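You operate a simulated robot arm through the tools that you are given. There is no shell and no other tool. Be economical: measure what you need, move in short steps, check, and stop when the job is done.

The job below is to be done with a simulated two-armed robot. You get a single attempt, and the scene is never put back.

JOB
Run press two on the mould in its tray for 20 seconds; start it with both green buttons.
Fine: tray in, air valve open first; pull the tray out when the platen is up again.

The check looks at the end state, three seconds after you hand in, the way a careful person would. Anything else that was tipped, shoved, dropped, spilled or broken makes it a failure.

ROBOT AND FRAMES
Two 7-joint arms with two-finger parallel grippers on one trunk, on a base that drives. Base frame: it is fixed to the floor where the robot stands at the start and does not move with it; the origin is under the middle of the robot, x ahead of it, y to its left, z up. Units: m, rad, N and s.
The left shoulder is at the start at [0.06, 0.143, 0.926], the right one opposite. With the tool pointing down near the work surface each hand reaches from about 0.32 to 0.74 m from the robot's upright axis, wherever it stands, measured 20 degrees to its own side. Places, roughly: mould with square hollows [2, 0.25, 0.75]; press one air knob [-0.1, 0.8, 1.2]; press one air valve handle [-0.1, 0.8, 1.1]; press one clear guard [0.2, 0.7, 1.3]; press one heat dial [0.4, 0.6, 1.3]; press one power switch [0.4, 0.6, 1.1]; press one time dial [0.4, 0.6, 1.2]; press one tray [0.2, 0.9, 0.9]; press two [1, 0.6, 1]; press two air valve handle [0.7, 0.5, 1.1]; press two tray [0.9, 0.2, 0.9]. Payload 1.57 kg a hand.
The tool frame of a hand sits at the grasp point between the pads (the TCP): z along the fingers, y along the line on which they close. The tips reach 0.03 m beyond it. Largest opening 0.11 m; finger width 0.024, thickness 0.012; the body of the gripper, 0.048 by 0.112 m, starts 0.078 m behind the TCP.
Orientation is that of the tool frame in the base frame, as a unit quaternion [w, x, y, z]. With the fingers straight down and closing along the base's y, the tool's x points along the base's -x, its y along +y and its z along -z.

CONTROLS
- The arms move only by the tool nudge_tool. It takes "left_motion", "right_motion" or both (then of equal length, played together; a hand with none holds still); each is one flat list of numbers, 7 for each row, row after row: the turn, a rotation vector about the tool's x, y, z in units of 5 degrees (1.0 is 5 degrees), then the shift along the tool's x, y, z in units of 20 mm (1.0 is 20 mm), then the closure, from 0 (fully open) to 1 (shut). In form: [wx, wy, wz, x, y, z, grip, wx, wy, wz, x, y, z, grip, ...]. A call has 1 to 20 rows; each row shifts and turns the commanded pose from where the row before left it, along the tool's axes as they then stand. A call with a number of a shift or a turn outside -1 to 1 is refused whole. Rows are played at 5 a second. More than 0.05 m and 0.15 rad between two rows, or a gripper value outside its range, and nothing of the call is played. Where a pose cannot be reached the arm comes as near as it can. A force on the tool above 50 N (or 10 N above the force at the start of the call, whichever is more), or a blocked arm, ends the call early, and 0.2 s more pass. The fingers move at their own pace (about 0.045 m/s each) and stop on an object; they squeeze with about 31 N. The grip force told is the motor's: it shows also when the fingers shut on nothing. Time passes only in rows, and 0.2 s behind the last, so rows that do not move let the fingers close. The reply holds the time, the measured pose of the TCP, the force on the tool along the base axes, the opening and the grip force, in the units named above and with some noise, with the torque about the TCP (base axes, N m) and any sound that the robot's microphone picked up, and new pictures: "show" is both (left out), scene, wrist or none (wrist: the cameras of the hands that moved).
- Cameras (640 x 400 px; columns grow to the right, rows downward): "scene" is now at [0.0101, 0.083, 1.546]; the picture's right is [0.87, -0.50, 0.00], its down [-0.31, -0.55, -0.77] and it looks along [0.38, 0.67, -0.63] (base axes); focal length 214 px, centre (320, 200). "left" rides on the left gripper at [0.07, -0.016, -0.141] in its tool frame; the picture's right is [0.23, 0.97, 0.00], its down [-0.86, 0.20, -0.48] and it looks along [-0.47, 0.11, 0.88] (tool axes); focal length 222 px, centre (320, 200). "right" rides on the right gripper at [0.07, 0.016, -0.141] in its tool frame; the picture's right is [-0.23, 0.97, 0.00], its down [-0.86, -0.20, -0.48] and it looks along [-0.47, -0.11, 0.88] (tool axes); focal length 222 px, centre (320, 200). There is no depth. A picture from a camera that has moved, and an enlarged one, comes with that camera's place and axes in the base frame and with its lens. The place of the scene camera against the robot may be out by one fixed shift of up to 0.012 m in any direction.
- lift_body(by): slides the trunk up (or, below 0, down) by that many m; the arms and the scene camera ride with it, the base frame stays. It gives what a move gives, with no picture.
- roll_base(legs): drives the robot by 1 to 6 legs, each [ahead, left, turn to the left] in m, m and rad, along the robot's own axes; the way and the turn of a leg run together, so that a leg with both is an arc; at most 1.5 m and 3.142 rad a leg. The arms and the cameras ride along, it lands a little off, and it stops where it bumps. It gives what a move gives, and a new picture of the scene camera.
- turn_head(pan, tilt): turns the head with the scene camera to pan (to the left, within 1.501 rad either way) and tilt (down, from -0.506 to 1.204), counted from straight ahead of the robot. It gives what a move gives, and a new picture of the scene camera.
- enlarge(camera, box): a new picture of the part [left, top, right, bottom] of that camera's present view, enlarged. No time passes.
- sign_off(): hands the job in; it is judged then, once.

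Go step by step. Nothing tells you exact positions but the pictures and the camera data: compare them with the known pose of the tool, close in by small moves and look again before you grip or let go. The budget is 120 turns and 260 pictures, counting those below and the enlarged ones. Unless the task says otherwise, let go and move clear before handing in, and close with one line.

The tools are called after "Call:" by a JSON object that holds its "op" and its "data". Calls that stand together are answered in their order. nudge_tool: Moves the arms, as the interface text tells. Its arguments: {"type":"object","properties":{"left_motion":{"type":"array","items":{"type":"number"}},"right_motion":{"type":"array","items":{"type":"number"}},"show":{"type":"string","enum":["both","scene","wrist","none"]}},"required":[]} The other tools are called the same way: lift_body (by) slides the trunk up or down; roll_base (legs) drives the base; turn_head (pan, tilt) turns the head that bears the scene camera; enlarge (camera, box) takes an enlarged picture of a part of a camera's view; sign_off () hands the job in.

At the start:

```text
time_s: 0.0
left_position: [0.353, 0.2963, 1.0]
left_ee_rot: [0.0, 0.0, 1.0, 0.0]
left_contact_force: [0.4, 0.2, -0.7]
left_moment: [-0.01, 0.01, 0.0]
left_grip_width: 0.11
left_grasp_force: 0.1
right_position: [0.4605, -0.0446, 1.0005]
right_ee_rot: [0.001, 0.0, 1.0, 0.0]
right_contact_force: [0.1, 0.5, 0.7]
right_moment: [-0.03, 0.0, 0.0]
right_grip_width: 0.11
right_grasp_force: 0.0
trunk travel left (down, up): [-0.525, 0.065]
robot x, y, heading: [-0.0024, -0.0002, 0.002]
head pan, tilt: [1.052, 0.686]
```

scene: 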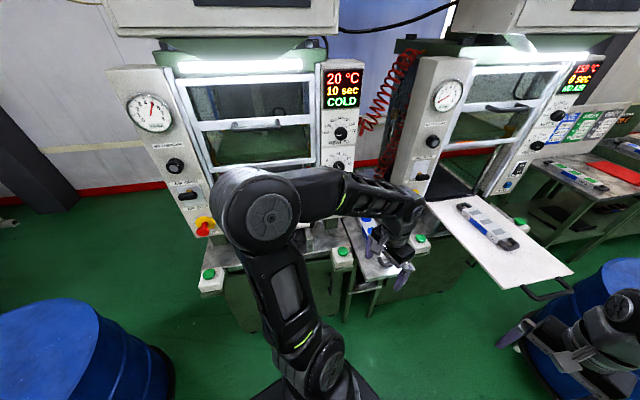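
right: 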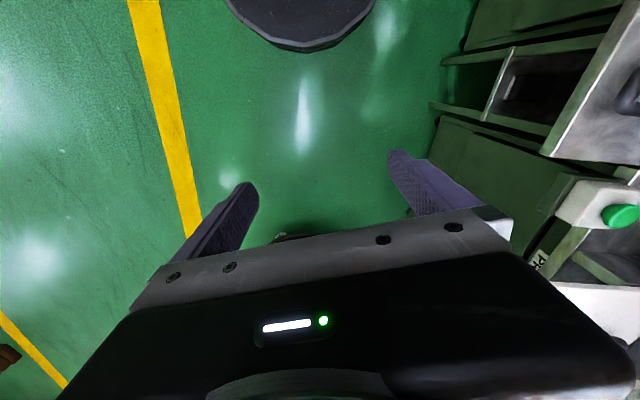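
left: 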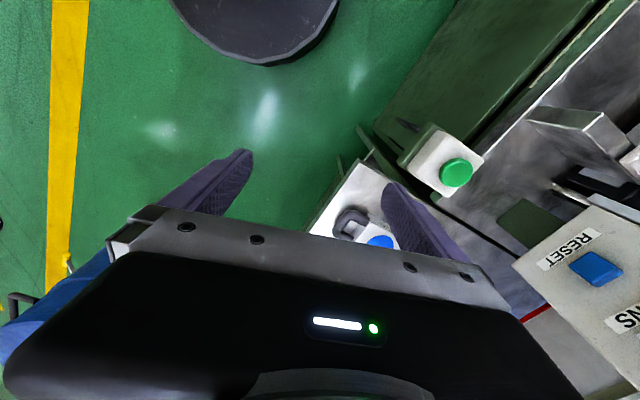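

I see two presses; press two is to the right with its tray pulled out and a mould on it, and its display reads something like 150 °C, 0 sec. I'll turn the head to face it and read its labels.

Call:
{"op": "turn_head", "data": {"pan": 0.5, "tilt": 0.45}}

```text
time_s: 1.0
left_position: [0.3542, 0.2971, 0.9999]
left_ee_rot: [0.001, 0.0, 1.0, 0.0]
left_contact_force: [0.3, 0.4, 0.1]
left_moment: [0.02, 0.0, 0.0]
left_grip_width: 0.1099
left_grasp_force: 0.0
right_position: [0.459, -0.0439, 1.001]
right_ee_rot: [0.001, 0.0, 1.0, 0.001]
right_contact_force: [-0.2, 0.5, 0.0]
right_moment: [0.0, 0.0, 0.01]
right_grip_width: 0.1101
right_grasp_force: 0.2
trunk travel left (down, up): [-0.525, 0.065]
robot x, y, heading: [0.0001, -0.0006, -0.002]
head pan, tilt: [0.499, 0.45]
camera scene: at [0.0484, 0.0528, 1.567], right [0.48, -0.88, 0.0], down [-0.38, -0.21, -0.9], along [0.79, 0.43, -0.44], focal length 214 px, centre (320, 200)
```

scene: 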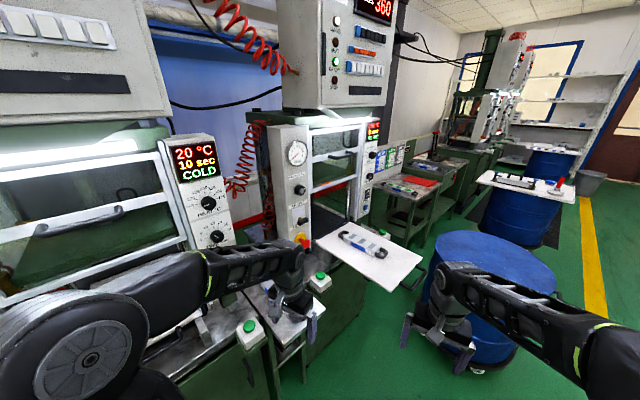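

Call:
{"op": "enlarge", "data": {"camera": "scene", "box": [250, 100, 450, 300]}}

Call:
{"op": "enlarge", "data": {"camera": "scene", "box": [350, 110, 390, 220]}}

Call:
{"op": "enlarge", "data": {"camera": "scene", "box": [280, 0, 420, 110]}}

```text
2.00 times, centred on (350, 200) of scene
camera zoom: at [0.0484, 0.0528, 1.567], right [0.48, -0.88, 0.0], down [-0.38, -0.21, -0.9], along [0.79, 0.43, -0.44], focal length 429 px, centre (260, 200)
```

zoom: 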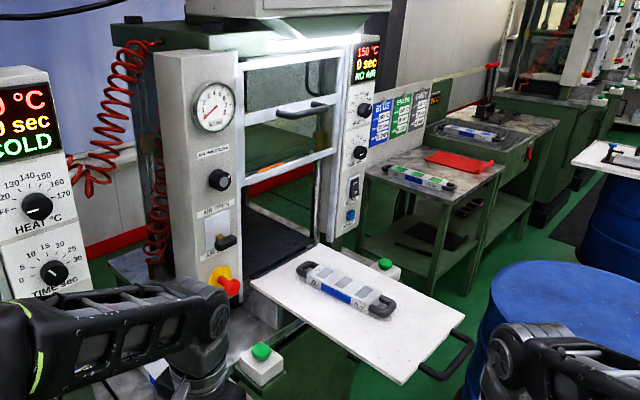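

```text
3.64 times, centred on (370, 165) of scene
camera zoom: at [0.0484, 0.0528, 1.567], right [0.48, -0.88, 0.0], down [-0.38, -0.21, -0.9], along [0.79, 0.43, -0.44], focal length 780 px, centre (138, 327)
```

zoom: 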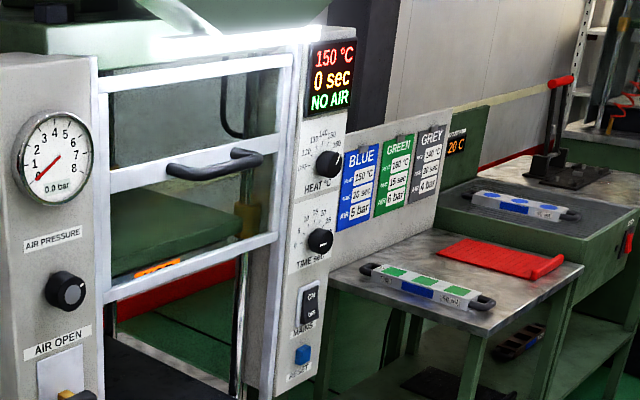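

```text
3.64 times, centred on (350, 55) of scene
camera zoom: at [0.0484, 0.0528, 1.567], right [0.48, -0.88, 0.0], down [-0.38, -0.21, -0.9], along [0.79, 0.43, -0.44], focal length 780 px, centre (211, 727)
```

zoom: 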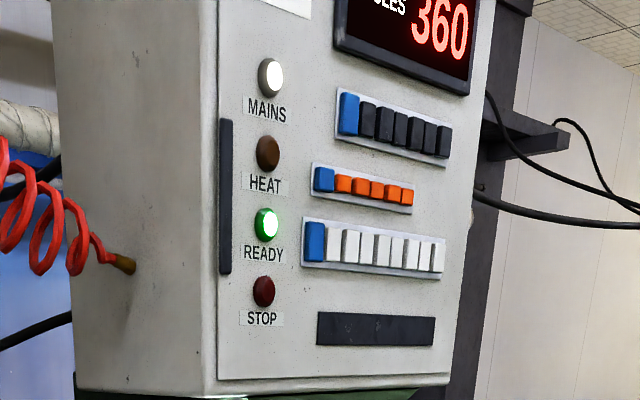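

Press two is hot (150 °C, ready) with time 0 s and no air; the blue mould recipe says 150 °C, 20 s, 5 bar. A blue drum stands to the right, so I'll look at the floor layout before driving.

Call:
{"op": "turn_head", "data": {"pan": 0.0, "tilt": 0.8}}

Call:
{"op": "turn_head", "data": {"pan": -0.9, "tilt": 0.7}}

Call:
{"op": "turn_head", "data": {"pan": 0.3, "tilt": 0.6}}

```text
time_s: 1.9
left_position: [0.3532, 0.2959, 0.9999]
left_ee_rot: [0.0, -0.001, 1.0, 0.0]
left_contact_force: [0.4, 0.8, -1.0]
left_moment: [-0.04, -0.03, 0.01]
left_grip_width: 0.1103
left_grasp_force: 0.0
right_position: [0.4594, -0.044, 1.0003]
right_ee_rot: [0.001, 0.001, 1.0, 0.001]
right_contact_force: [-0.1, 0.4, -1.3]
right_moment: [0.02, 0.0, 0.01]
right_grip_width: 0.1103
right_grasp_force: 0.0
trunk travel left (down, up): [-0.525, 0.065]
robot x, y, heading: [0.0014, 0.0019, -0.003]
head pan, tilt: [0.0, 0.799]
camera scene: at [0.0484, 0.0088, 1.5367], right [0.0, -1.0, 0.0], down [-0.72, 0.0, -0.7], along [0.7, 0.0, -0.72], focal length 214 px, centre (320, 200)
```

scene: 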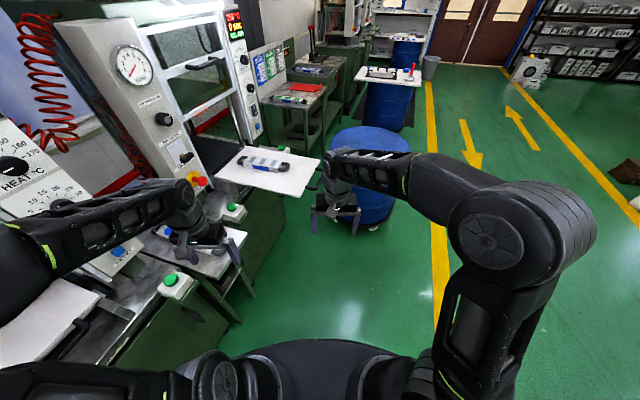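

```text
time_s: 3.1
left_position: [0.3538, 0.2968, 1.0007]
left_ee_rot: [0.0, 0.001, 1.0, -0.001]
left_contact_force: [0.3, 0.1, 0.4]
left_moment: [0.04, -0.03, -0.02]
left_grip_width: 0.1101
left_grasp_force: 0.1
right_position: [0.4597, -0.0446, 1.0009]
right_ee_rot: [0.001, 0.001, 1.0, 0.001]
right_contact_force: [0.2, 0.2, -0.7]
right_moment: [0.01, -0.01, 0.04]
right_grip_width: 0.11
right_grasp_force: 0.1
trunk travel left (down, up): [-0.525, 0.065]
robot x, y, heading: [0.0007, 0.0015, 0.002]
head pan, tilt: [-0.901, 0.7]
camera scene: at [0.0205, -0.0578, 1.5449], right [-0.78, -0.62, 0.0], down [-0.4, 0.5, -0.76], along [0.48, -0.6, -0.64], focal length 214 px, centre (320, 200)
```

scene: 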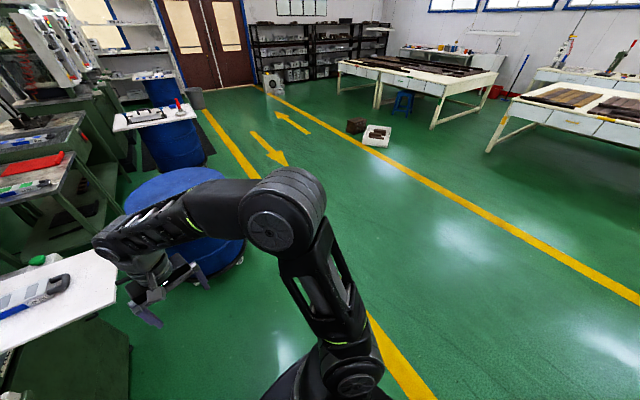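

```text
time_s: 4.5
left_position: [0.3538, 0.2954, 0.9998]
left_ee_rot: [0.0, 0.0, 1.0, -0.001]
left_contact_force: [0.6, -0.5, 0.5]
left_moment: [0.0, -0.02, -0.02]
left_grip_width: 0.1099
left_grasp_force: 0.0
right_position: [0.4592, -0.0449, 1.0005]
right_ee_rot: [0.0, -0.001, 1.0, 0.001]
right_contact_force: [0.0, 0.4, -0.2]
right_moment: [-0.03, -0.02, -0.01]
right_grip_width: 0.1102
right_grasp_force: 0.0
trunk travel left (down, up): [-0.525, 0.065]
robot x, y, heading: [0.0011, -0.0016, -0.001]
head pan, tilt: [0.3, 0.6]
camera scene: at [0.0522, 0.0348, 1.5535], right [0.29, -0.96, 0.0], down [-0.54, -0.17, -0.82], along [0.79, 0.24, -0.57], focal length 214 px, centre (320, 200)
```

scene: 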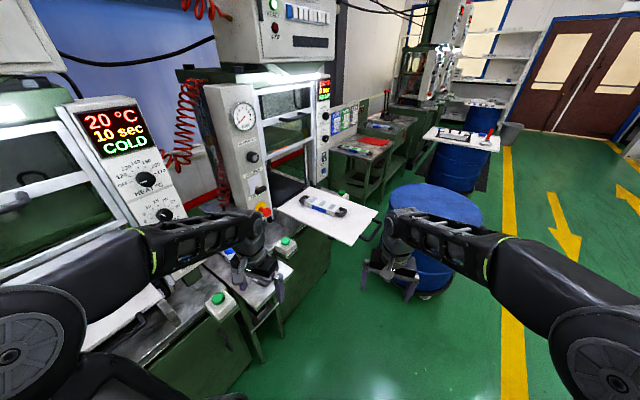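

Press two appears turned about 20° clockwise from the base axes, its tray front edge near (0.78, 0.05), and the drum sits near (1.37, −0.33). I raise both hands to clear the tray and then drive to a spot in front of press two.

Call:
{"op": "nudge_tool", "data": {"left_motion": [0, 0, 0, 0, 0, -1, 0, 0, 0, 0, 0, 0, -1, 0, 0, 0, 0, 0, 0, -1, 0, 0, 0, 0, 0, 0, -1, 0, 0, 0, 0, 0, 0, -1, 0, 0, 0, 0, 0, 0, -1, 0], "right_motion": [0, 0, 0, 0, 0, -1, 0, 0, 0, 0, 0, 0, -1, 0, 0, 0, 0, 0, 0, -1, 0, 0, 0, 0, 0, 0, -1, 0, 0, 0, 0, 0, 0, -1, 0, 0, 0, 0, 0, 0, -1, 0], "show": "none"}}

Call:
{"op": "roll_base", "data": {"legs": [[0.55, -0.4, 0], [0, 0, 1.22]]}}

Call:
{"op": "turn_head", "data": {"pan": 0.0, "tilt": 0.5}}

```text
time_s: 5.9
left_position: [0.3512, 0.2934, 1.1162]
left_ee_rot: [0.001, 0.0, 1.0, -0.001]
left_contact_force: [0.2, -0.7, 0.2]
left_moment: [0.03, 0.02, 0.0]
left_grip_width: 0.1101
left_grasp_force: 0.0
right_position: [0.4589, -0.0446, 1.1106]
right_ee_rot: [0.002, -0.001, 1.0, 0.0]
right_contact_force: [-0.2, -1.0, 0.6]
right_moment: [0.02, 0.01, -0.01]
right_grip_width: 0.1102
right_grasp_force: 0.1
right hand out of reach, approached as far as the arm can: row 6
trunk travel left (down, up): [-0.525, 0.065]
robot x, y, heading: [-0.0013, 0.0008, -0.0]
head pan, tilt: [0.3, 0.6]
```

```text
time_s: 12.7
left_position: [0.3961, 0.0268, 1.115]
left_ee_rot: [0.002, -0.575, 0.818, 0.0]
left_contact_force: [-0.3, -0.4, 0.0]
left_moment: [-0.01, 0.03, -0.02]
left_grip_width: 0.1104
left_grasp_force: 0.1
right_position: [0.7501, 0.0128, 1.1115]
right_ee_rot: [0.001, -0.574, 0.819, 0.002]
right_contact_force: [0.2, 0.0, -0.6]
right_moment: [-0.01, 0.01, 0.04]
right_grip_width: 0.1101
right_grasp_force: 0.0
trunk travel left (down, up): [-0.525, 0.065]
robot x, y, heading: [0.553, -0.4036, 1.223]
head pan, tilt: [0.3, 0.6]
camera scene: at [0.5452, -0.3347, 1.5535], right [1.0, -0.05, 0.0], down [-0.03, -0.56, -0.83], along [0.04, 0.82, -0.56], focal length 214 px, centre (320, 200)
```

scene: 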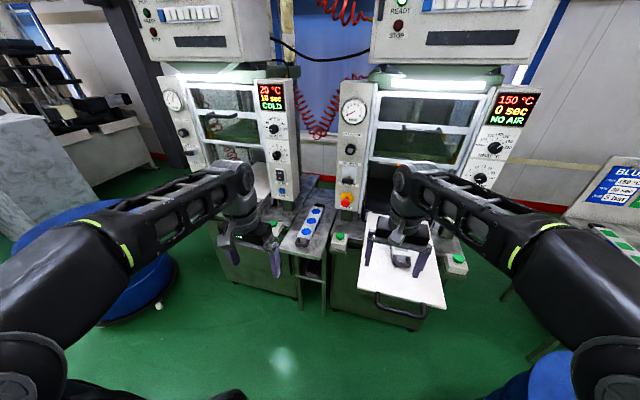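

```text
time_s: 13.5
left_position: [0.3969, 0.0262, 1.1162]
left_ee_rot: [0.003, -0.576, 0.818, 0.0]
left_contact_force: [0.4, 0.0, 0.8]
left_moment: [0.0, 0.0, 0.0]
left_grip_width: 0.1099
left_grasp_force: 0.1
right_position: [0.7512, 0.0131, 1.1106]
right_ee_rot: [0.001, -0.574, 0.819, 0.001]
right_contact_force: [0.1, 0.2, 0.2]
right_moment: [0.01, -0.02, -0.01]
right_grip_width: 0.1098
right_grasp_force: 0.0
trunk travel left (down, up): [-0.525, 0.065]
robot x, y, heading: [0.5526, -0.4047, 1.222]
head pan, tilt: [0.0, 0.499]
camera scene: at [0.572, -0.3374, 1.5625], right [0.94, -0.34, 0.0], down [-0.16, -0.45, -0.88], along [0.3, 0.83, -0.48], focal length 214 px, centre (320, 200)
```

scene: 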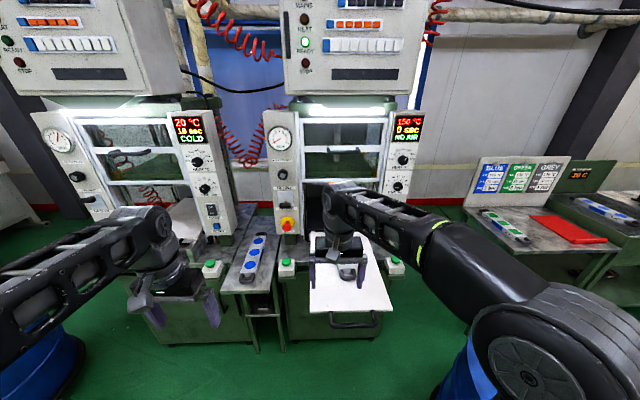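

The robot is now square to press two, with its centre about 0.10 m to my right. Let me read the panel closely.

Call:
{"op": "enlarge", "data": {"camera": "scene", "box": [255, 100, 355, 250]}}

Call:
{"op": "enlarge", "data": {"camera": "scene", "box": [360, 105, 440, 215]}}

Call:
{"op": "enlarge", "data": {"camera": "scene", "box": [265, 200, 425, 340]}}

Call:
{"op": "enlarge", "data": {"camera": "scene", "box": [470, 150, 570, 210]}}

```text
2.67 times, centred on (305, 175) of scene
camera zoom: at [0.572, -0.3374, 1.5625], right [0.94, -0.34, 0.0], down [-0.16, -0.45, -0.88], along [0.3, 0.83, -0.48], focal length 572 px, centre (360, 267)
```

zoom: 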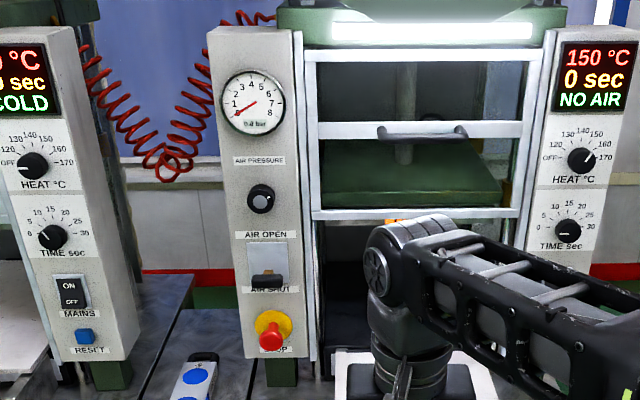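

```text
3.64 times, centred on (400, 160) of scene
camera zoom: at [0.572, -0.3374, 1.5625], right [0.94, -0.34, 0.0], down [-0.16, -0.45, -0.88], along [0.3, 0.83, -0.48], focal length 780 px, centre (29, 346)
```

zoom: 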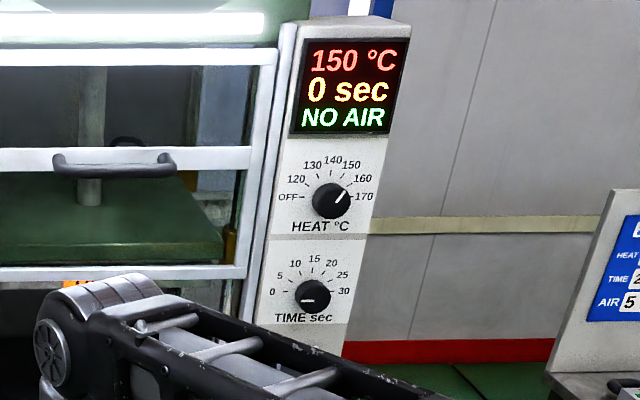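

```text
2.86 times, centred on (345, 270) of scene
camera zoom: at [0.572, -0.3374, 1.5625], right [0.94, -0.34, 0.0], down [-0.16, -0.45, -0.88], along [0.3, 0.83, -0.48], focal length 613 px, centre (249, 0)
```

zoom: 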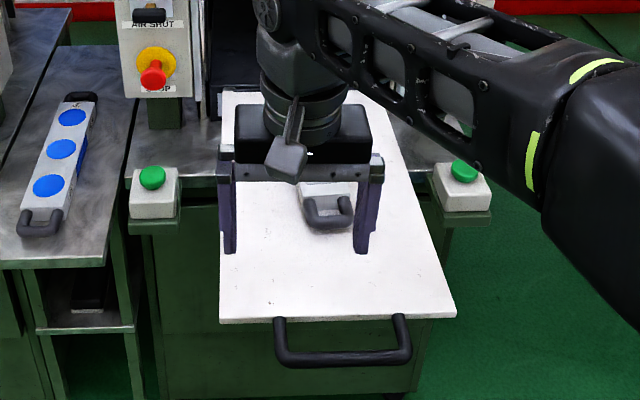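

```text
6.40 times, centred on (520, 180) of scene
camera zoom: at [0.572, -0.3374, 1.5625], right [0.94, -0.34, 0.0], down [-0.16, -0.45, -0.88], along [0.3, 0.83, -0.48], focal length 1373 px, centre (-960, 328)
```

zoom: 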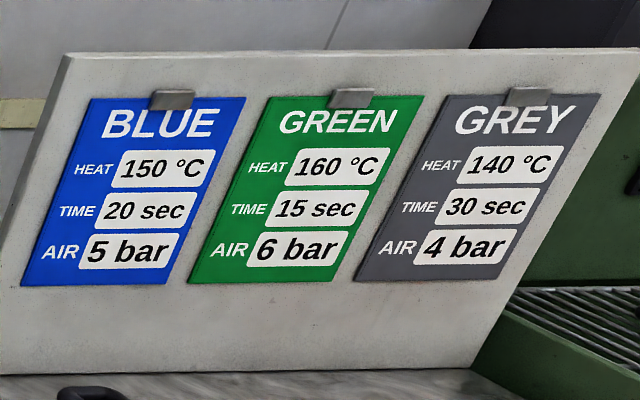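

The blue recipe confirms 20 s and 5 bar; the time dial is at 0 and the air valve is shut. I move a bit closer and to the right, and raise the trunk view on the mould.

Call:
{"op": "roll_base", "data": {"legs": [[0.1, -0.07, 0]]}}

Call:
{"op": "turn_head", "data": {"pan": 0.0, "tilt": 0.9}}

Call:
{"op": "enlarge", "data": {"camera": "right", "box": [0, 0, 640, 400]}}

```text
time_s: 14.8
left_position: [0.4992, 0.0978, 1.1164]
left_ee_rot: [0.001, -0.574, 0.819, 0.0]
left_contact_force: [0.1, 0.0, -0.7]
left_moment: [-0.04, 0.07, 0.02]
left_grip_width: 0.1099
left_grasp_force: 0.0
right_position: [0.8547, 0.0832, 1.11]
right_ee_rot: [0.001, -0.574, 0.819, 0.001]
right_contact_force: [0.6, 0.1, -0.4]
right_moment: [0.0, 0.05, 0.02]
right_grip_width: 0.1101
right_grasp_force: 0.0
trunk travel left (down, up): [-0.525, 0.065]
robot x, y, heading: [0.657, -0.3309, 1.217]
head pan, tilt: [0.0, 0.499]
camera scene: at [0.6741, -0.2665, 1.5625], right [0.94, -0.34, 0.0], down [-0.16, -0.45, -0.88], along [0.3, 0.82, -0.48], focal length 214 px, centre (320, 200)
```

scene: 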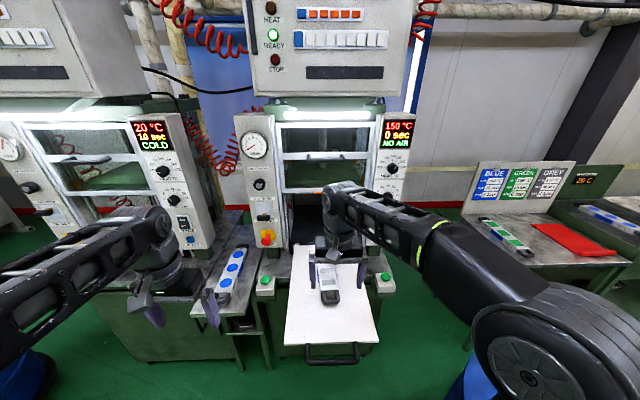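

```text
time_s: 15.6
left_position: [0.4974, 0.0964, 1.1165]
left_ee_rot: [0.002, -0.574, 0.819, 0.0]
left_contact_force: [0.2, 1.7, 0.7]
left_moment: [-0.01, 0.01, -0.04]
left_grip_width: 0.11
left_grasp_force: 0.1
right_position: [0.8505, 0.0819, 1.1115]
right_ee_rot: [0.0, -0.573, 0.819, 0.002]
right_contact_force: [0.1, -0.4, 0.4]
right_moment: [0.01, 0.04, 0.0]
right_grip_width: 0.11
right_grasp_force: 0.0
trunk travel left (down, up): [-0.525, 0.065]
robot x, y, heading: [0.655, -0.3351, 1.222]
head pan, tilt: [0.0, 0.901]
camera scene: at [0.6673, -0.2821, 1.5288], right [0.94, -0.34, 0.0], down [-0.27, -0.74, -0.62], along [0.21, 0.58, -0.78], focal length 214 px, centre (320, 200)
```

scene: 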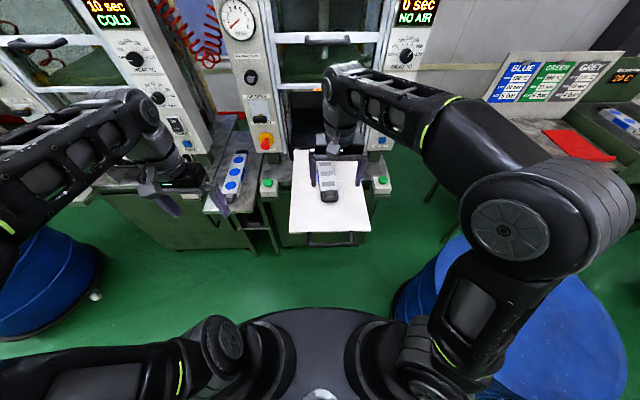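

```text
1.00 times, centred on (320, 200) of right (not enlarged: the box is as wide or as high as the picture)
camera zoom: at [0.8116, 0.0224, 1.253], right [-0.84, 0.55, 0.0], down [0.48, 0.73, 0.48], along [0.26, 0.4, -0.88], focal length 222 px, centre (320, 200)
```

zoom: 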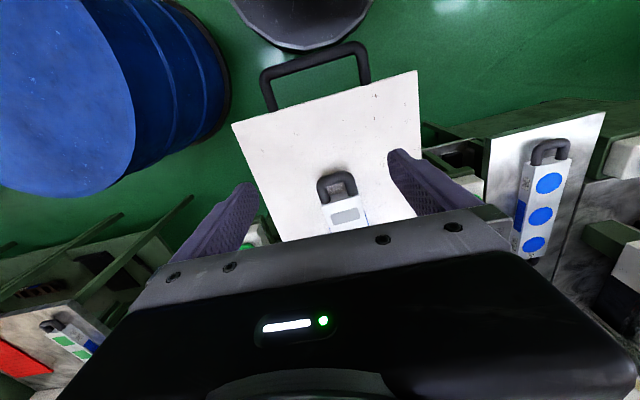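

Call:
{"op": "enlarge", "data": {"camera": "scene", "box": [295, 140, 375, 240]}}

Call:
{"op": "enlarge", "data": {"camera": "scene", "box": [200, 145, 260, 215]}}

```text
4.00 times, centred on (335, 190) of scene
camera zoom: at [0.6673, -0.2821, 1.5288], right [0.94, -0.34, 0.0], down [-0.27, -0.74, -0.62], along [0.21, 0.58, -0.78], focal length 858 px, centre (260, 240)
```

zoom: 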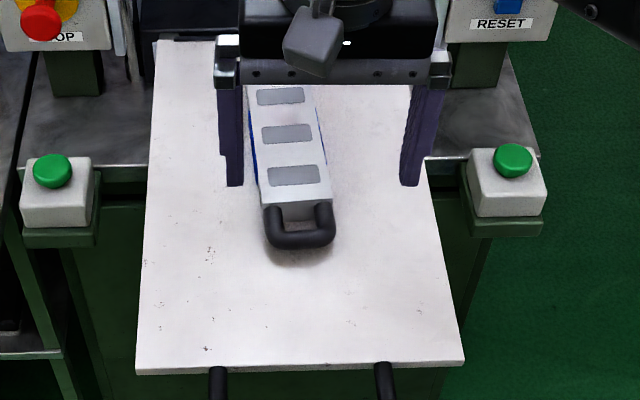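

```text
5.71 times, centred on (230, 180) of scene
camera zoom: at [0.6673, -0.2821, 1.5288], right [0.94, -0.34, 0.0], down [-0.27, -0.74, -0.62], along [0.21, 0.58, -0.78], focal length 1226 px, centre (834, 314)
```

zoom: 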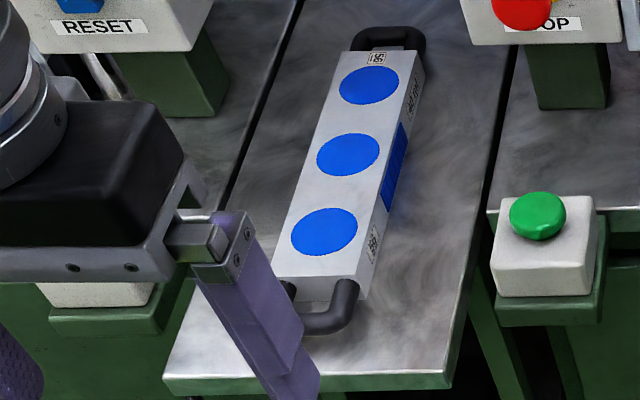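

The mould sits centrally on the tray; I estimate the tray top at z≈0.92 and the U handle's inside about 0.39 m ahead of the robot. Plan: put the closed right fingers down inside the U handle, so I can both push the tray in and later pull it out.

Call:
{"op": "nudge_tool", "data": {"right_motion": [0, 0, 0, 0.9, 0.2, 0, 1, 0, 0, 0, 0.9, 0.2, 0, 1, 0, 0, 0, 0.9, 0.2, 0, 1, 0, 0, 0, 0.8, 0.3, 0, 1, 0, 0, 0, 0, 0, 1, 1, 0, 0, 0, 0, 0, 1, 1, 0, 0, 0, 0, 0, 1, 1, 0, 0, 0, 0, 0, 1, 1, 0, 0, 0, 0, 0, 1, 1, 0, 0, 0, 0, 0, 0, 1]}}

```text
time_s: 17.8
left_position: [0.4972, 0.0974, 1.1159]
left_ee_rot: [0.002, -0.574, 0.819, 0.0]
left_contact_force: [-0.1, 0.5, 0.8]
left_moment: [0.0, -0.05, -0.02]
left_grip_width: 0.11
left_grasp_force: 0.1
right_position: [0.8099, 0.0196, 1.0106]
right_ee_rot: [0.001, -0.573, 0.819, 0.001]
right_contact_force: [-0.2, 0.3, 0.0]
right_moment: [0.0, 0.02, 0.0]
right_grip_width: 0.0
right_grasp_force: 21.6
trunk travel left (down, up): [-0.525, 0.065]
robot x, y, heading: [0.6542, -0.3325, 1.225]
head pan, tilt: [0.0, 0.901]
camera scene: at [0.6672, -0.2824, 1.5287], right [0.94, -0.34, 0.0], down [-0.27, -0.74, -0.62], along [0.21, 0.58, -0.78], focal length 214 px, centre (320, 200)
camera right: at [0.7698, -0.0396, 1.1535], right [-0.84, 0.55, 0.0], down [0.48, 0.73, 0.48], along [0.26, 0.4, -0.88], focal length 222 px, centre (320, 200)
```

scene: 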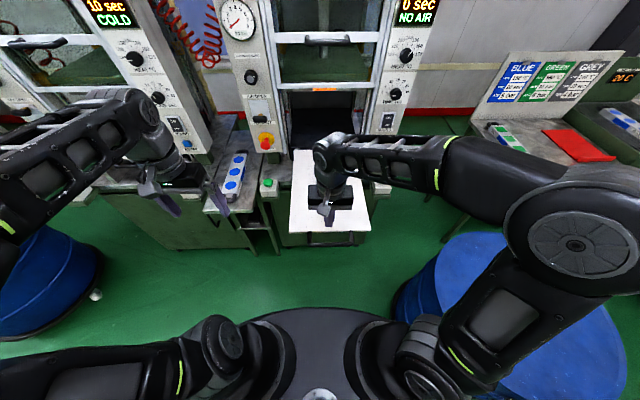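
right: 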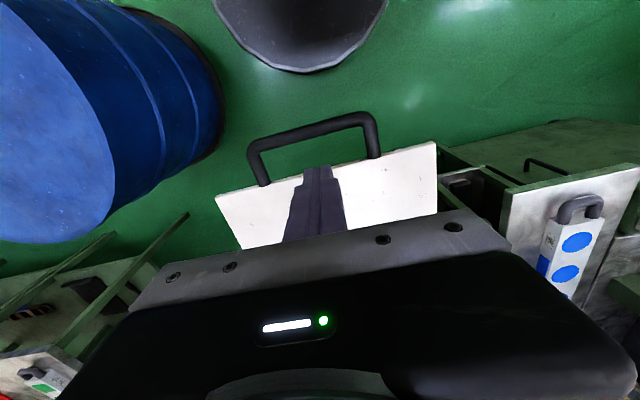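

The closed fingers are lined up above the U's opening. I lower slowly into it.

Call:
{"op": "nudge_tool", "data": {"right_motion": [0, 0, 0, 0, -0.2, 0.8, 1, 0, 0, 0, 0, 0, 0.8, 1, 0, 0, 0, 0, 0, 0.8, 1, 0, 0, 0, 0, 0, 0.8, 1, 0, 0, 0, 0, 0, 0.8, 1, 0, 0, 0, 0, 0, 0.6, 1], "show": "wrist"}}

Call:
{"op": "enlarge", "data": {"camera": "scene", "box": [280, 130, 390, 250]}}

```text
time_s: 19.2
left_position: [0.4982, 0.0968, 1.1158]
left_ee_rot: [0.002, -0.574, 0.819, 0.0]
left_contact_force: [0.4, 0.5, -0.2]
left_moment: [0.01, 0.01, -0.03]
left_grip_width: 0.1102
left_grasp_force: 0.1
right_position: [0.8135, 0.022, 0.9191]
right_ee_rot: [0.001, -0.574, 0.819, 0.002]
right_contact_force: [0.7, 0.1, 0.2]
right_moment: [0.03, -0.04, -0.01]
right_grip_width: 0.0
right_grasp_force: 21.3
trunk travel left (down, up): [-0.525, 0.065]
robot x, y, heading: [0.6557, -0.3326, 1.227]
head pan, tilt: [0.0, 0.901]
camera right: at [0.7734, -0.0377, 1.0605], right [-0.84, 0.55, 0.0], down [0.48, 0.73, 0.48], along [0.26, 0.4, -0.88], focal length 222 px, centre (320, 200)
```

right: 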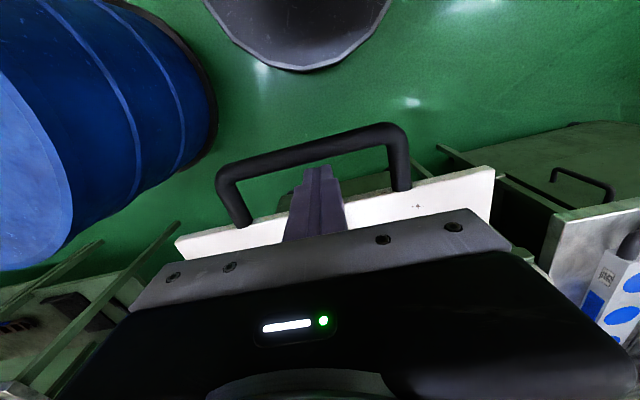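

```text
3.33 times, centred on (335, 190) of scene
camera zoom: at [0.6672, -0.2821, 1.5287], right [0.94, -0.34, 0.0], down [-0.27, -0.74, -0.62], along [0.21, 0.58, -0.78], focal length 715 px, centre (270, 233)
```

zoom: 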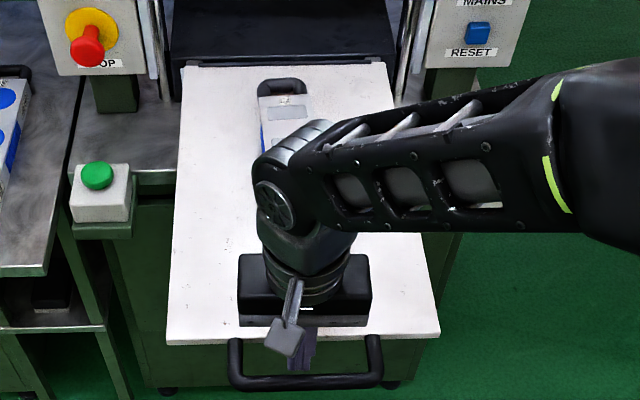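

The fingers are down inside the handle without contact. Now pushing the tray slowly toward the press.

Call:
{"op": "nudge_tool", "data": {"right_motion": [0, 0, 0, -0.4, 0, 0, 1, 0, 0, 0, -0.4, 0, 0, 1, 0, 0, 0, -0.4, 0, 0, 1, 0, 0, 0, -0.5, 0, 0, 1, 0, 0, 0, -0.5, 0, 0, 1, 0, 0, 0, -0.5, 0, 0, 1, 0, 0, 0, -0.5, 0, 0, 1, 0, 0, 0, -0.5, 0, 0, 1], "show": "both"}}

```text
time_s: 21.0
left_position: [0.4982, 0.097, 1.1164]
left_ee_rot: [0.001, -0.575, 0.818, 0.001]
left_contact_force: [1.0, 0.0, 0.2]
left_moment: [0.02, -0.02, 0.02]
left_grip_width: 0.11
left_grasp_force: 0.0
right_position: [0.8403, 0.0918, 0.9186]
right_ee_rot: [0.001, -0.573, 0.819, 0.001]
right_contact_force: [0.8, 0.3, 0.5]
right_moment: [-0.02, -0.03, 0.0]
right_grip_width: 0.0
right_grasp_force: 21.1
trunk travel left (down, up): [-0.525, 0.065]
robot x, y, heading: [0.6537, -0.3323, 1.222]
head pan, tilt: [0.0, 0.901]
camera scene: at [0.6672, -0.2819, 1.5287], right [0.94, -0.34, 0.0], down [-0.27, -0.74, -0.62], along [0.21, 0.58, -0.78], focal length 214 px, centre (320, 200)
camera right: at [0.8011, 0.0321, 1.06], right [-0.84, 0.55, 0.0], down [0.48, 0.73, 0.48], along [0.26, 0.4, -0.88], focal length 222 px, centre (320, 200)
```

scene: 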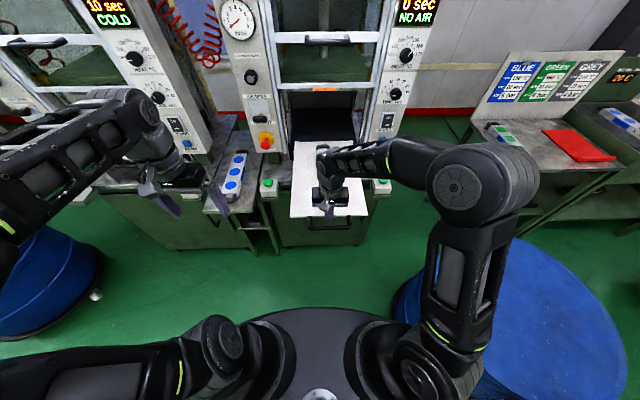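
right: 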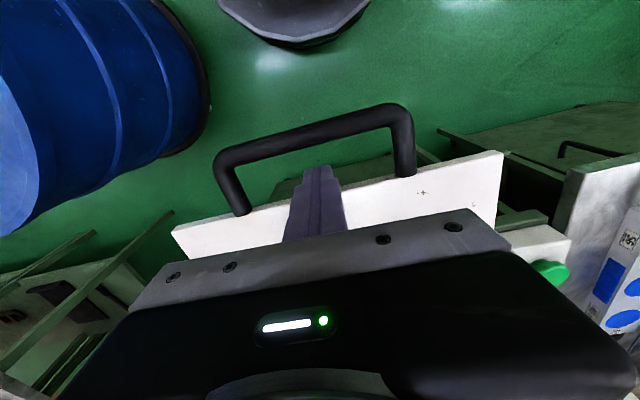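

The tray follows easily with almost no force. Continuing.

Call:
{"op": "nudge_tool", "data": {"right_motion": [0, 0, 0, -0.5, 0, 0, 1, 0, 0, 0, -0.5, 0, 0, 1, 0, 0, 0, -0.5, 0, 0, 1, 0, 0, 0, -0.5, 0, 0, 1, 0, 0, 0, -0.5, 0, 0, 1, 0, 0, 0, -0.5, 0, 0, 1, 0, 0, 0, -0.5, 0, 0, 1, 0, 0, 0, -0.5, 0, 0, 1, 0, 0, 0, -0.5, 0, 0, 1, 0, 0, 0, -0.5, 0, 0, 1, 0, 0, 0, -0.5, 0, 0, 1, 0, 0, 0, -0.5, 0, 0, 1], "show": "both"}}

Call:
{"op": "enlarge", "data": {"camera": "scene", "box": [260, 80, 420, 240]}}

```text
time_s: 23.6
left_position: [0.4969, 0.097, 1.1159]
left_ee_rot: [0.002, -0.574, 0.819, 0.0]
left_contact_force: [0.4, -0.2, 0.4]
left_moment: [0.0, 0.0, 0.01]
left_grip_width: 0.1096
left_grasp_force: 0.1
right_position: [0.8808, 0.2034, 0.9202]
right_ee_rot: [0.001, -0.574, 0.819, 0.001]
right_contact_force: [-0.6, -0.4, 0.0]
right_moment: [0.01, 0.0, 0.02]
right_grip_width: 0.0
right_grasp_force: 21.7
trunk travel left (down, up): [-0.525, 0.065]
robot x, y, heading: [0.6534, -0.3354, 1.222]
head pan, tilt: [0.0, 0.901]
camera scene: at [0.6672, -0.282, 1.5287], right [0.94, -0.34, 0.0], down [-0.27, -0.74, -0.62], along [0.21, 0.58, -0.78], focal length 214 px, centre (320, 200)
camera right: at [0.8411, 0.1435, 1.0619], right [-0.84, 0.55, 0.0], down [0.48, 0.73, 0.48], along [0.26, 0.4, -0.88], focal length 222 px, centre (320, 200)
```

scene: 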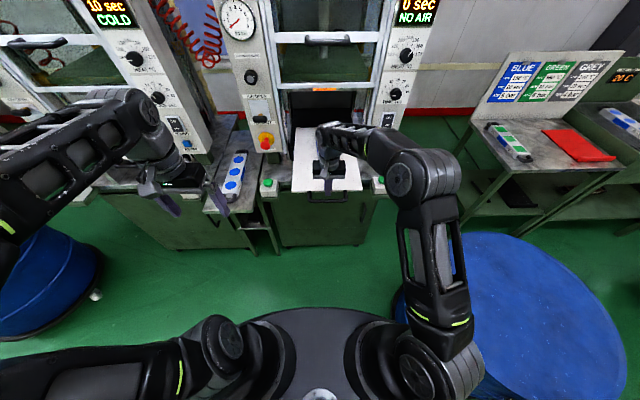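
right: 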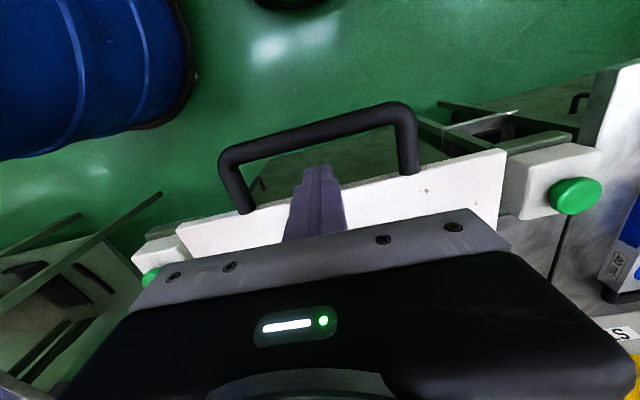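

```text
2.50 times, centred on (340, 160) of scene
camera zoom: at [0.6672, -0.282, 1.5287], right [0.94, -0.34, 0.0], down [-0.27, -0.74, -0.62], along [0.21, 0.58, -0.78], focal length 536 px, centre (270, 300)
```

zoom: 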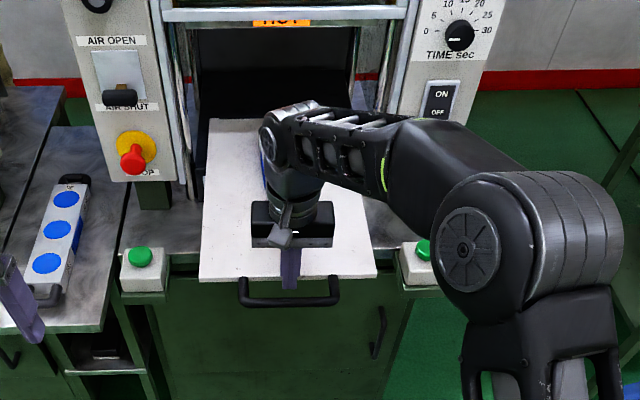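

Tray is about half-way in. I continue carefully, minding the wrist against the press front.

Call:
{"op": "nudge_tool", "data": {"right_motion": [0, 0, 0, -0.5, 0, 0, 1, 0, 0, 0, -0.5, 0, 0, 1, 0, 0, 0, -0.5, 0, 0, 1, 0, 0, 0, -0.5, 0, 0, 1, 0, 0, 0, -0.5, 0, 0, 1, 0, 0, 0, -0.5, 0, 0, 1, 0, 0, 0, -0.5, 0, 0, 1, 0, 0, 0, -0.5, 0, 0, 1], "show": "both"}}

Call:
{"op": "enlarge", "data": {"camera": "scene", "box": [260, 80, 420, 240]}}

```text
time_s: 25.4
left_position: [0.4979, 0.0977, 1.1161]
left_ee_rot: [0.002, -0.574, 0.819, 0.0]
left_contact_force: [1.0, -0.1, 0.4]
left_moment: [0.01, -0.02, -0.01]
left_grip_width: 0.11
left_grasp_force: 0.0
right_position: [0.9089, 0.2799, 0.9189]
right_ee_rot: [0.001, -0.574, 0.819, 0.002]
right_contact_force: [1.1, 0.7, 0.5]
right_moment: [0.01, -0.01, -0.02]
right_grip_width: 0.0001
right_grasp_force: 21.4
trunk travel left (down, up): [-0.525, 0.065]
robot x, y, heading: [0.6538, -0.3344, 1.227]
head pan, tilt: [0.0, 0.901]
camera scene: at [0.6673, -0.2819, 1.5287], right [0.94, -0.34, 0.0], down [-0.27, -0.74, -0.62], along [0.21, 0.58, -0.78], focal length 214 px, centre (320, 200)
camera right: at [0.8682, 0.2203, 1.0611], right [-0.84, 0.55, 0.0], down [0.48, 0.73, 0.48], along [0.26, 0.4, -0.88], focal length 222 px, centre (320, 200)
```

scene: 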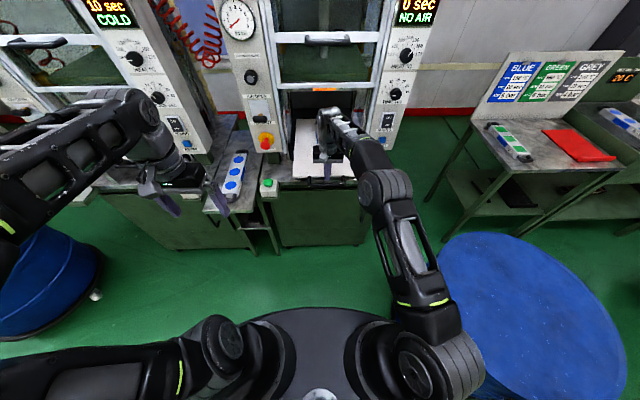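
right: 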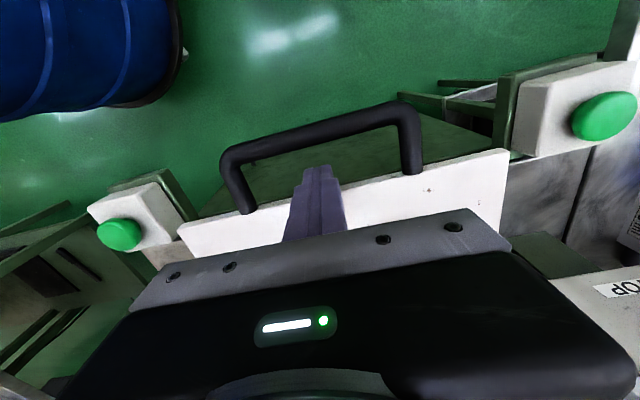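

```text
2.50 times, centred on (340, 160) of scene
camera zoom: at [0.6673, -0.2819, 1.5287], right [0.94, -0.34, 0.0], down [-0.27, -0.74, -0.62], along [0.21, 0.58, -0.78], focal length 536 px, centre (270, 300)
```

zoom: 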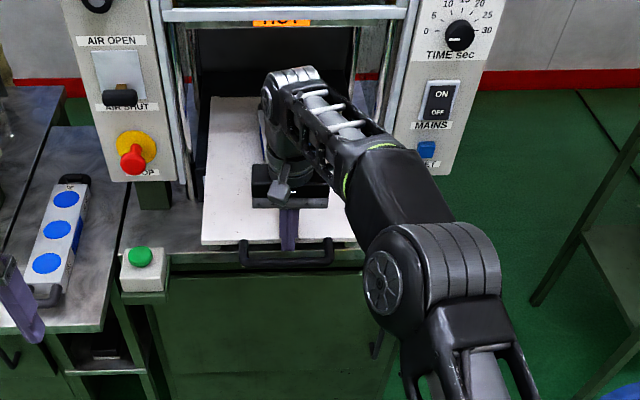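

The wrist is nearly under the press lintel, so I tilt the fingers forward about 30° (hand leaning back) before pushing the remaining way.

Call:
{"op": "nudge_tool", "data": {"right_motion": [0, -1, 0, 0, 0, 0, 1, 0, -1, 0, 0, 0, 0, 1, 0, -1, 0, 0, 0, 0, 1, 0, -1, 0, 0, 0, 0, 1, 0, -1, 0, 0, 0, 0, 1, 0, -1, 0, 0, 0, 0, 1], "show": "both"}}

```text
time_s: 26.8
left_position: [0.4976, 0.0967, 1.1159]
left_ee_rot: [0.002, -0.574, 0.819, 0.001]
left_contact_force: [0.2, 0.6, -0.1]
left_moment: [-0.03, -0.02, 0.01]
left_grip_width: 0.1099
left_grasp_force: 0.2
right_position: [0.9073, 0.2795, 0.9205]
right_ee_rot: [0.214, -0.553, 0.791, 0.151]
right_contact_force: [-0.4, 0.2, 0.5]
right_moment: [-0.05, -0.01, -0.02]
right_grip_width: 0.0
right_grasp_force: 21.1
trunk travel left (down, up): [-0.525, 0.065]
robot x, y, heading: [0.6525, -0.3322, 1.222]
head pan, tilt: [0.0, 0.901]
camera scene: at [0.6669, -0.2823, 1.5288], right [0.94, -0.34, 0.0], down [-0.27, -0.74, -0.62], along [0.21, 0.58, -0.78], focal length 214 px, centre (320, 200)
camera right: at [0.8472, 0.1627, 1.008], right [-0.85, 0.52, 0.12], down [0.36, 0.4, 0.84], along [0.39, 0.76, -0.52], focal length 222 px, centre (320, 200)
```

scene: 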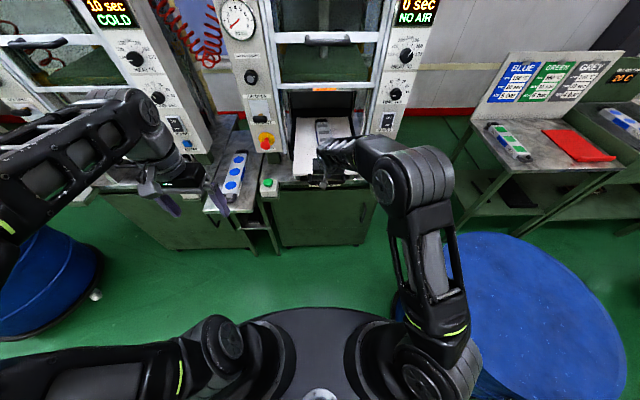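
right: 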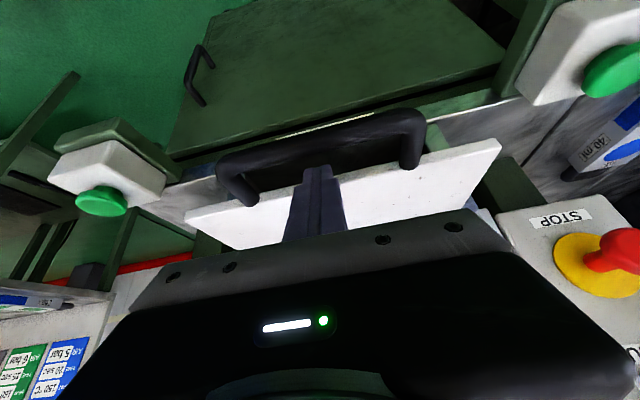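

Call:
{"op": "nudge_tool", "data": {"right_motion": [0, 0, 0, -0.3, 0, -0.52, 1, 0, 0, 0, -0.433, 0, 0.25, 1, 0, 0, 0, -0.433, 0, 0.25, 1, 0, 0, 0, -0.433, 0, 0.25, 1, 0, 0, 0, -0.433, 0, 0.25, 1, 0, 0, 0, -0.433, 0, 0.25, 1], "show": "both"}}

Call:
{"op": "enlarge", "data": {"camera": "scene", "box": [260, 80, 420, 240]}}

```text
time_s: 28.2
left_position: [0.4964, 0.0978, 1.116]
left_ee_rot: [0.001, -0.574, 0.819, -0.001]
left_contact_force: [0.3, 0.4, 0.5]
left_moment: [-0.04, 0.03, 0.0]
left_grip_width: 0.1098
left_grasp_force: 0.2
right_position: [0.926, 0.3251, 0.9318]
right_ee_rot: [0.212, -0.553, 0.791, 0.15]
right_contact_force: [0.6, -0.4, 0.0]
right_moment: [0.01, 0.03, -0.01]
right_grip_width: 0.0
right_grasp_force: 21.3
trunk travel left (down, up): [-0.525, 0.065]
robot x, y, heading: [0.6543, -0.3357, 1.222]
head pan, tilt: [0.0, 0.901]
camera scene: at [0.6674, -0.2819, 1.5287], right [0.94, -0.34, 0.0], down [-0.27, -0.74, -0.62], along [0.21, 0.58, -0.78], focal length 214 px, centre (320, 200)
camera right: at [0.8649, 0.209, 1.0206], right [-0.85, 0.52, 0.12], down [0.36, 0.4, 0.84], along [0.39, 0.76, -0.53], focal length 222 px, centre (320, 200)
```

scene: 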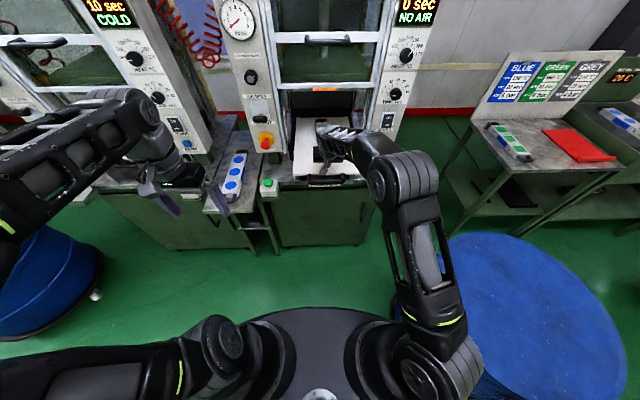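
right: 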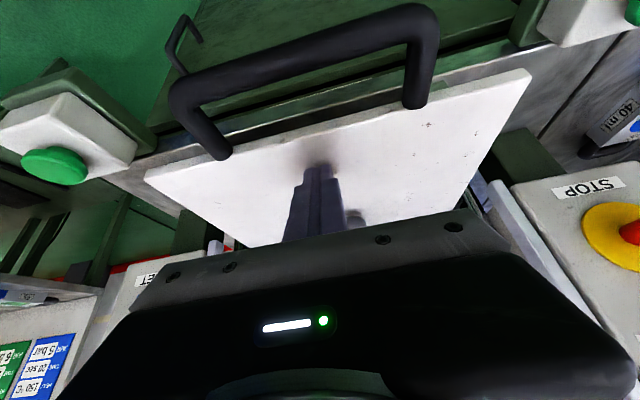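

```text
2.50 times, centred on (340, 160) of scene
camera zoom: at [0.6674, -0.2819, 1.5287], right [0.94, -0.34, 0.0], down [-0.27, -0.74, -0.62], along [0.21, 0.58, -0.78], focal length 536 px, centre (270, 300)
```

zoom: 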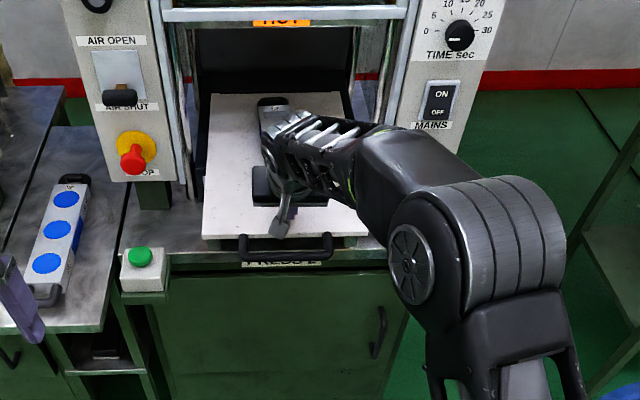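

The fingers slipped up onto the tray top, so the tray stands only partly in. I lift, back out, and will instead push on the handle bar from outside.

Call:
{"op": "nudge_tool", "data": {"right_motion": [0, 0, 0, -0.415, 0, -0.72, 1, 0, 0, 0, -0.415, 0, -0.72, 1, 0, 0, 0, -0.415, 0, -0.72, 1, 0, 0, 0, 0.836, 0, -0.482, 1, 0, 0, 0, 0.836, 0, -0.482, 1, 0, 0, 0, 0.836, 0, -0.482, 1, 0, 0, 0, 0.836, 0, -0.482, 1, 0, 0, 0, 0.836, 0, -0.482, 1, 0, 0, 0, 0.836, 0, -0.482, 1, 0, 0, 0, 0.836, 0, -0.482, 1], "show": "both"}}

Call:
{"op": "enlarge", "data": {"camera": "scene", "box": [260, 80, 420, 240]}}

```text
time_s: 30.4
left_position: [0.4974, 0.0956, 1.1158]
left_ee_rot: [0.002, -0.574, 0.819, 0.001]
left_contact_force: [-0.3, 0.7, 0.2]
left_moment: [-0.02, -0.01, 0.01]
left_grip_width: 0.11
left_grasp_force: 0.0
right_position: [0.8791, 0.2, 0.9824]
right_ee_rot: [0.213, -0.553, 0.791, 0.15]
right_contact_force: [-0.2, -0.1, -0.1]
right_moment: [0.04, 0.03, -0.05]
right_grip_width: 0.0
right_grasp_force: 21.2
trunk travel left (down, up): [-0.525, 0.065]
robot x, y, heading: [0.6551, -0.3313, 1.224]
head pan, tilt: [0.0, 0.901]
camera scene: at [0.6671, -0.2826, 1.5287], right [0.94, -0.34, 0.0], down [-0.27, -0.74, -0.62], along [0.21, 0.58, -0.78], focal length 214 px, centre (320, 200)
camera right: at [0.8171, 0.0817, 1.0696], right [-0.85, 0.52, 0.12], down [0.36, 0.4, 0.84], along [0.39, 0.76, -0.52], focal length 222 px, centre (320, 200)
```

scene: 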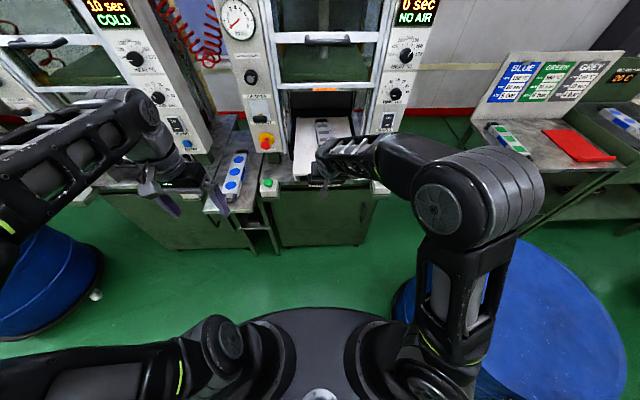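
right: 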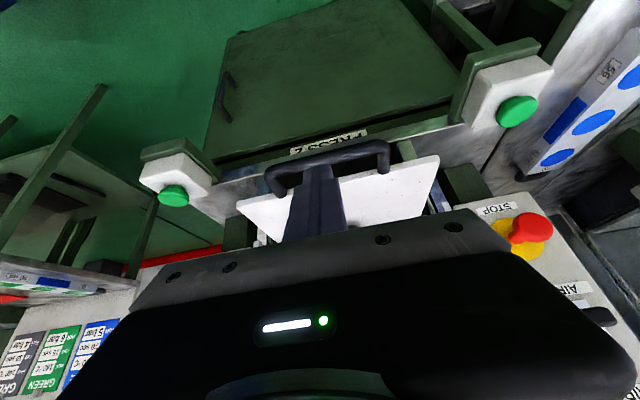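

```text
2.50 times, centred on (340, 160) of scene
camera zoom: at [0.6671, -0.2826, 1.5287], right [0.94, -0.34, 0.0], down [-0.27, -0.74, -0.62], along [0.21, 0.58, -0.78], focal length 536 px, centre (270, 300)
```

zoom: 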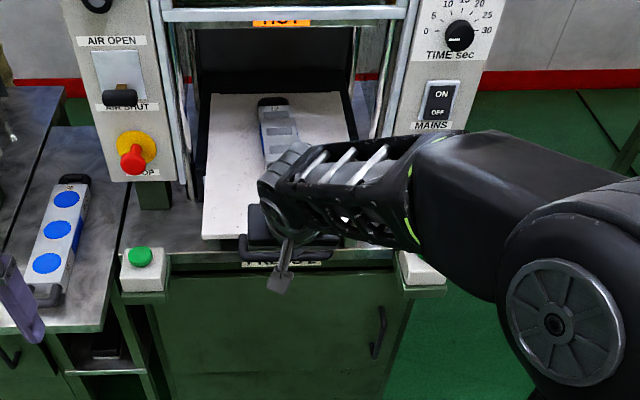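

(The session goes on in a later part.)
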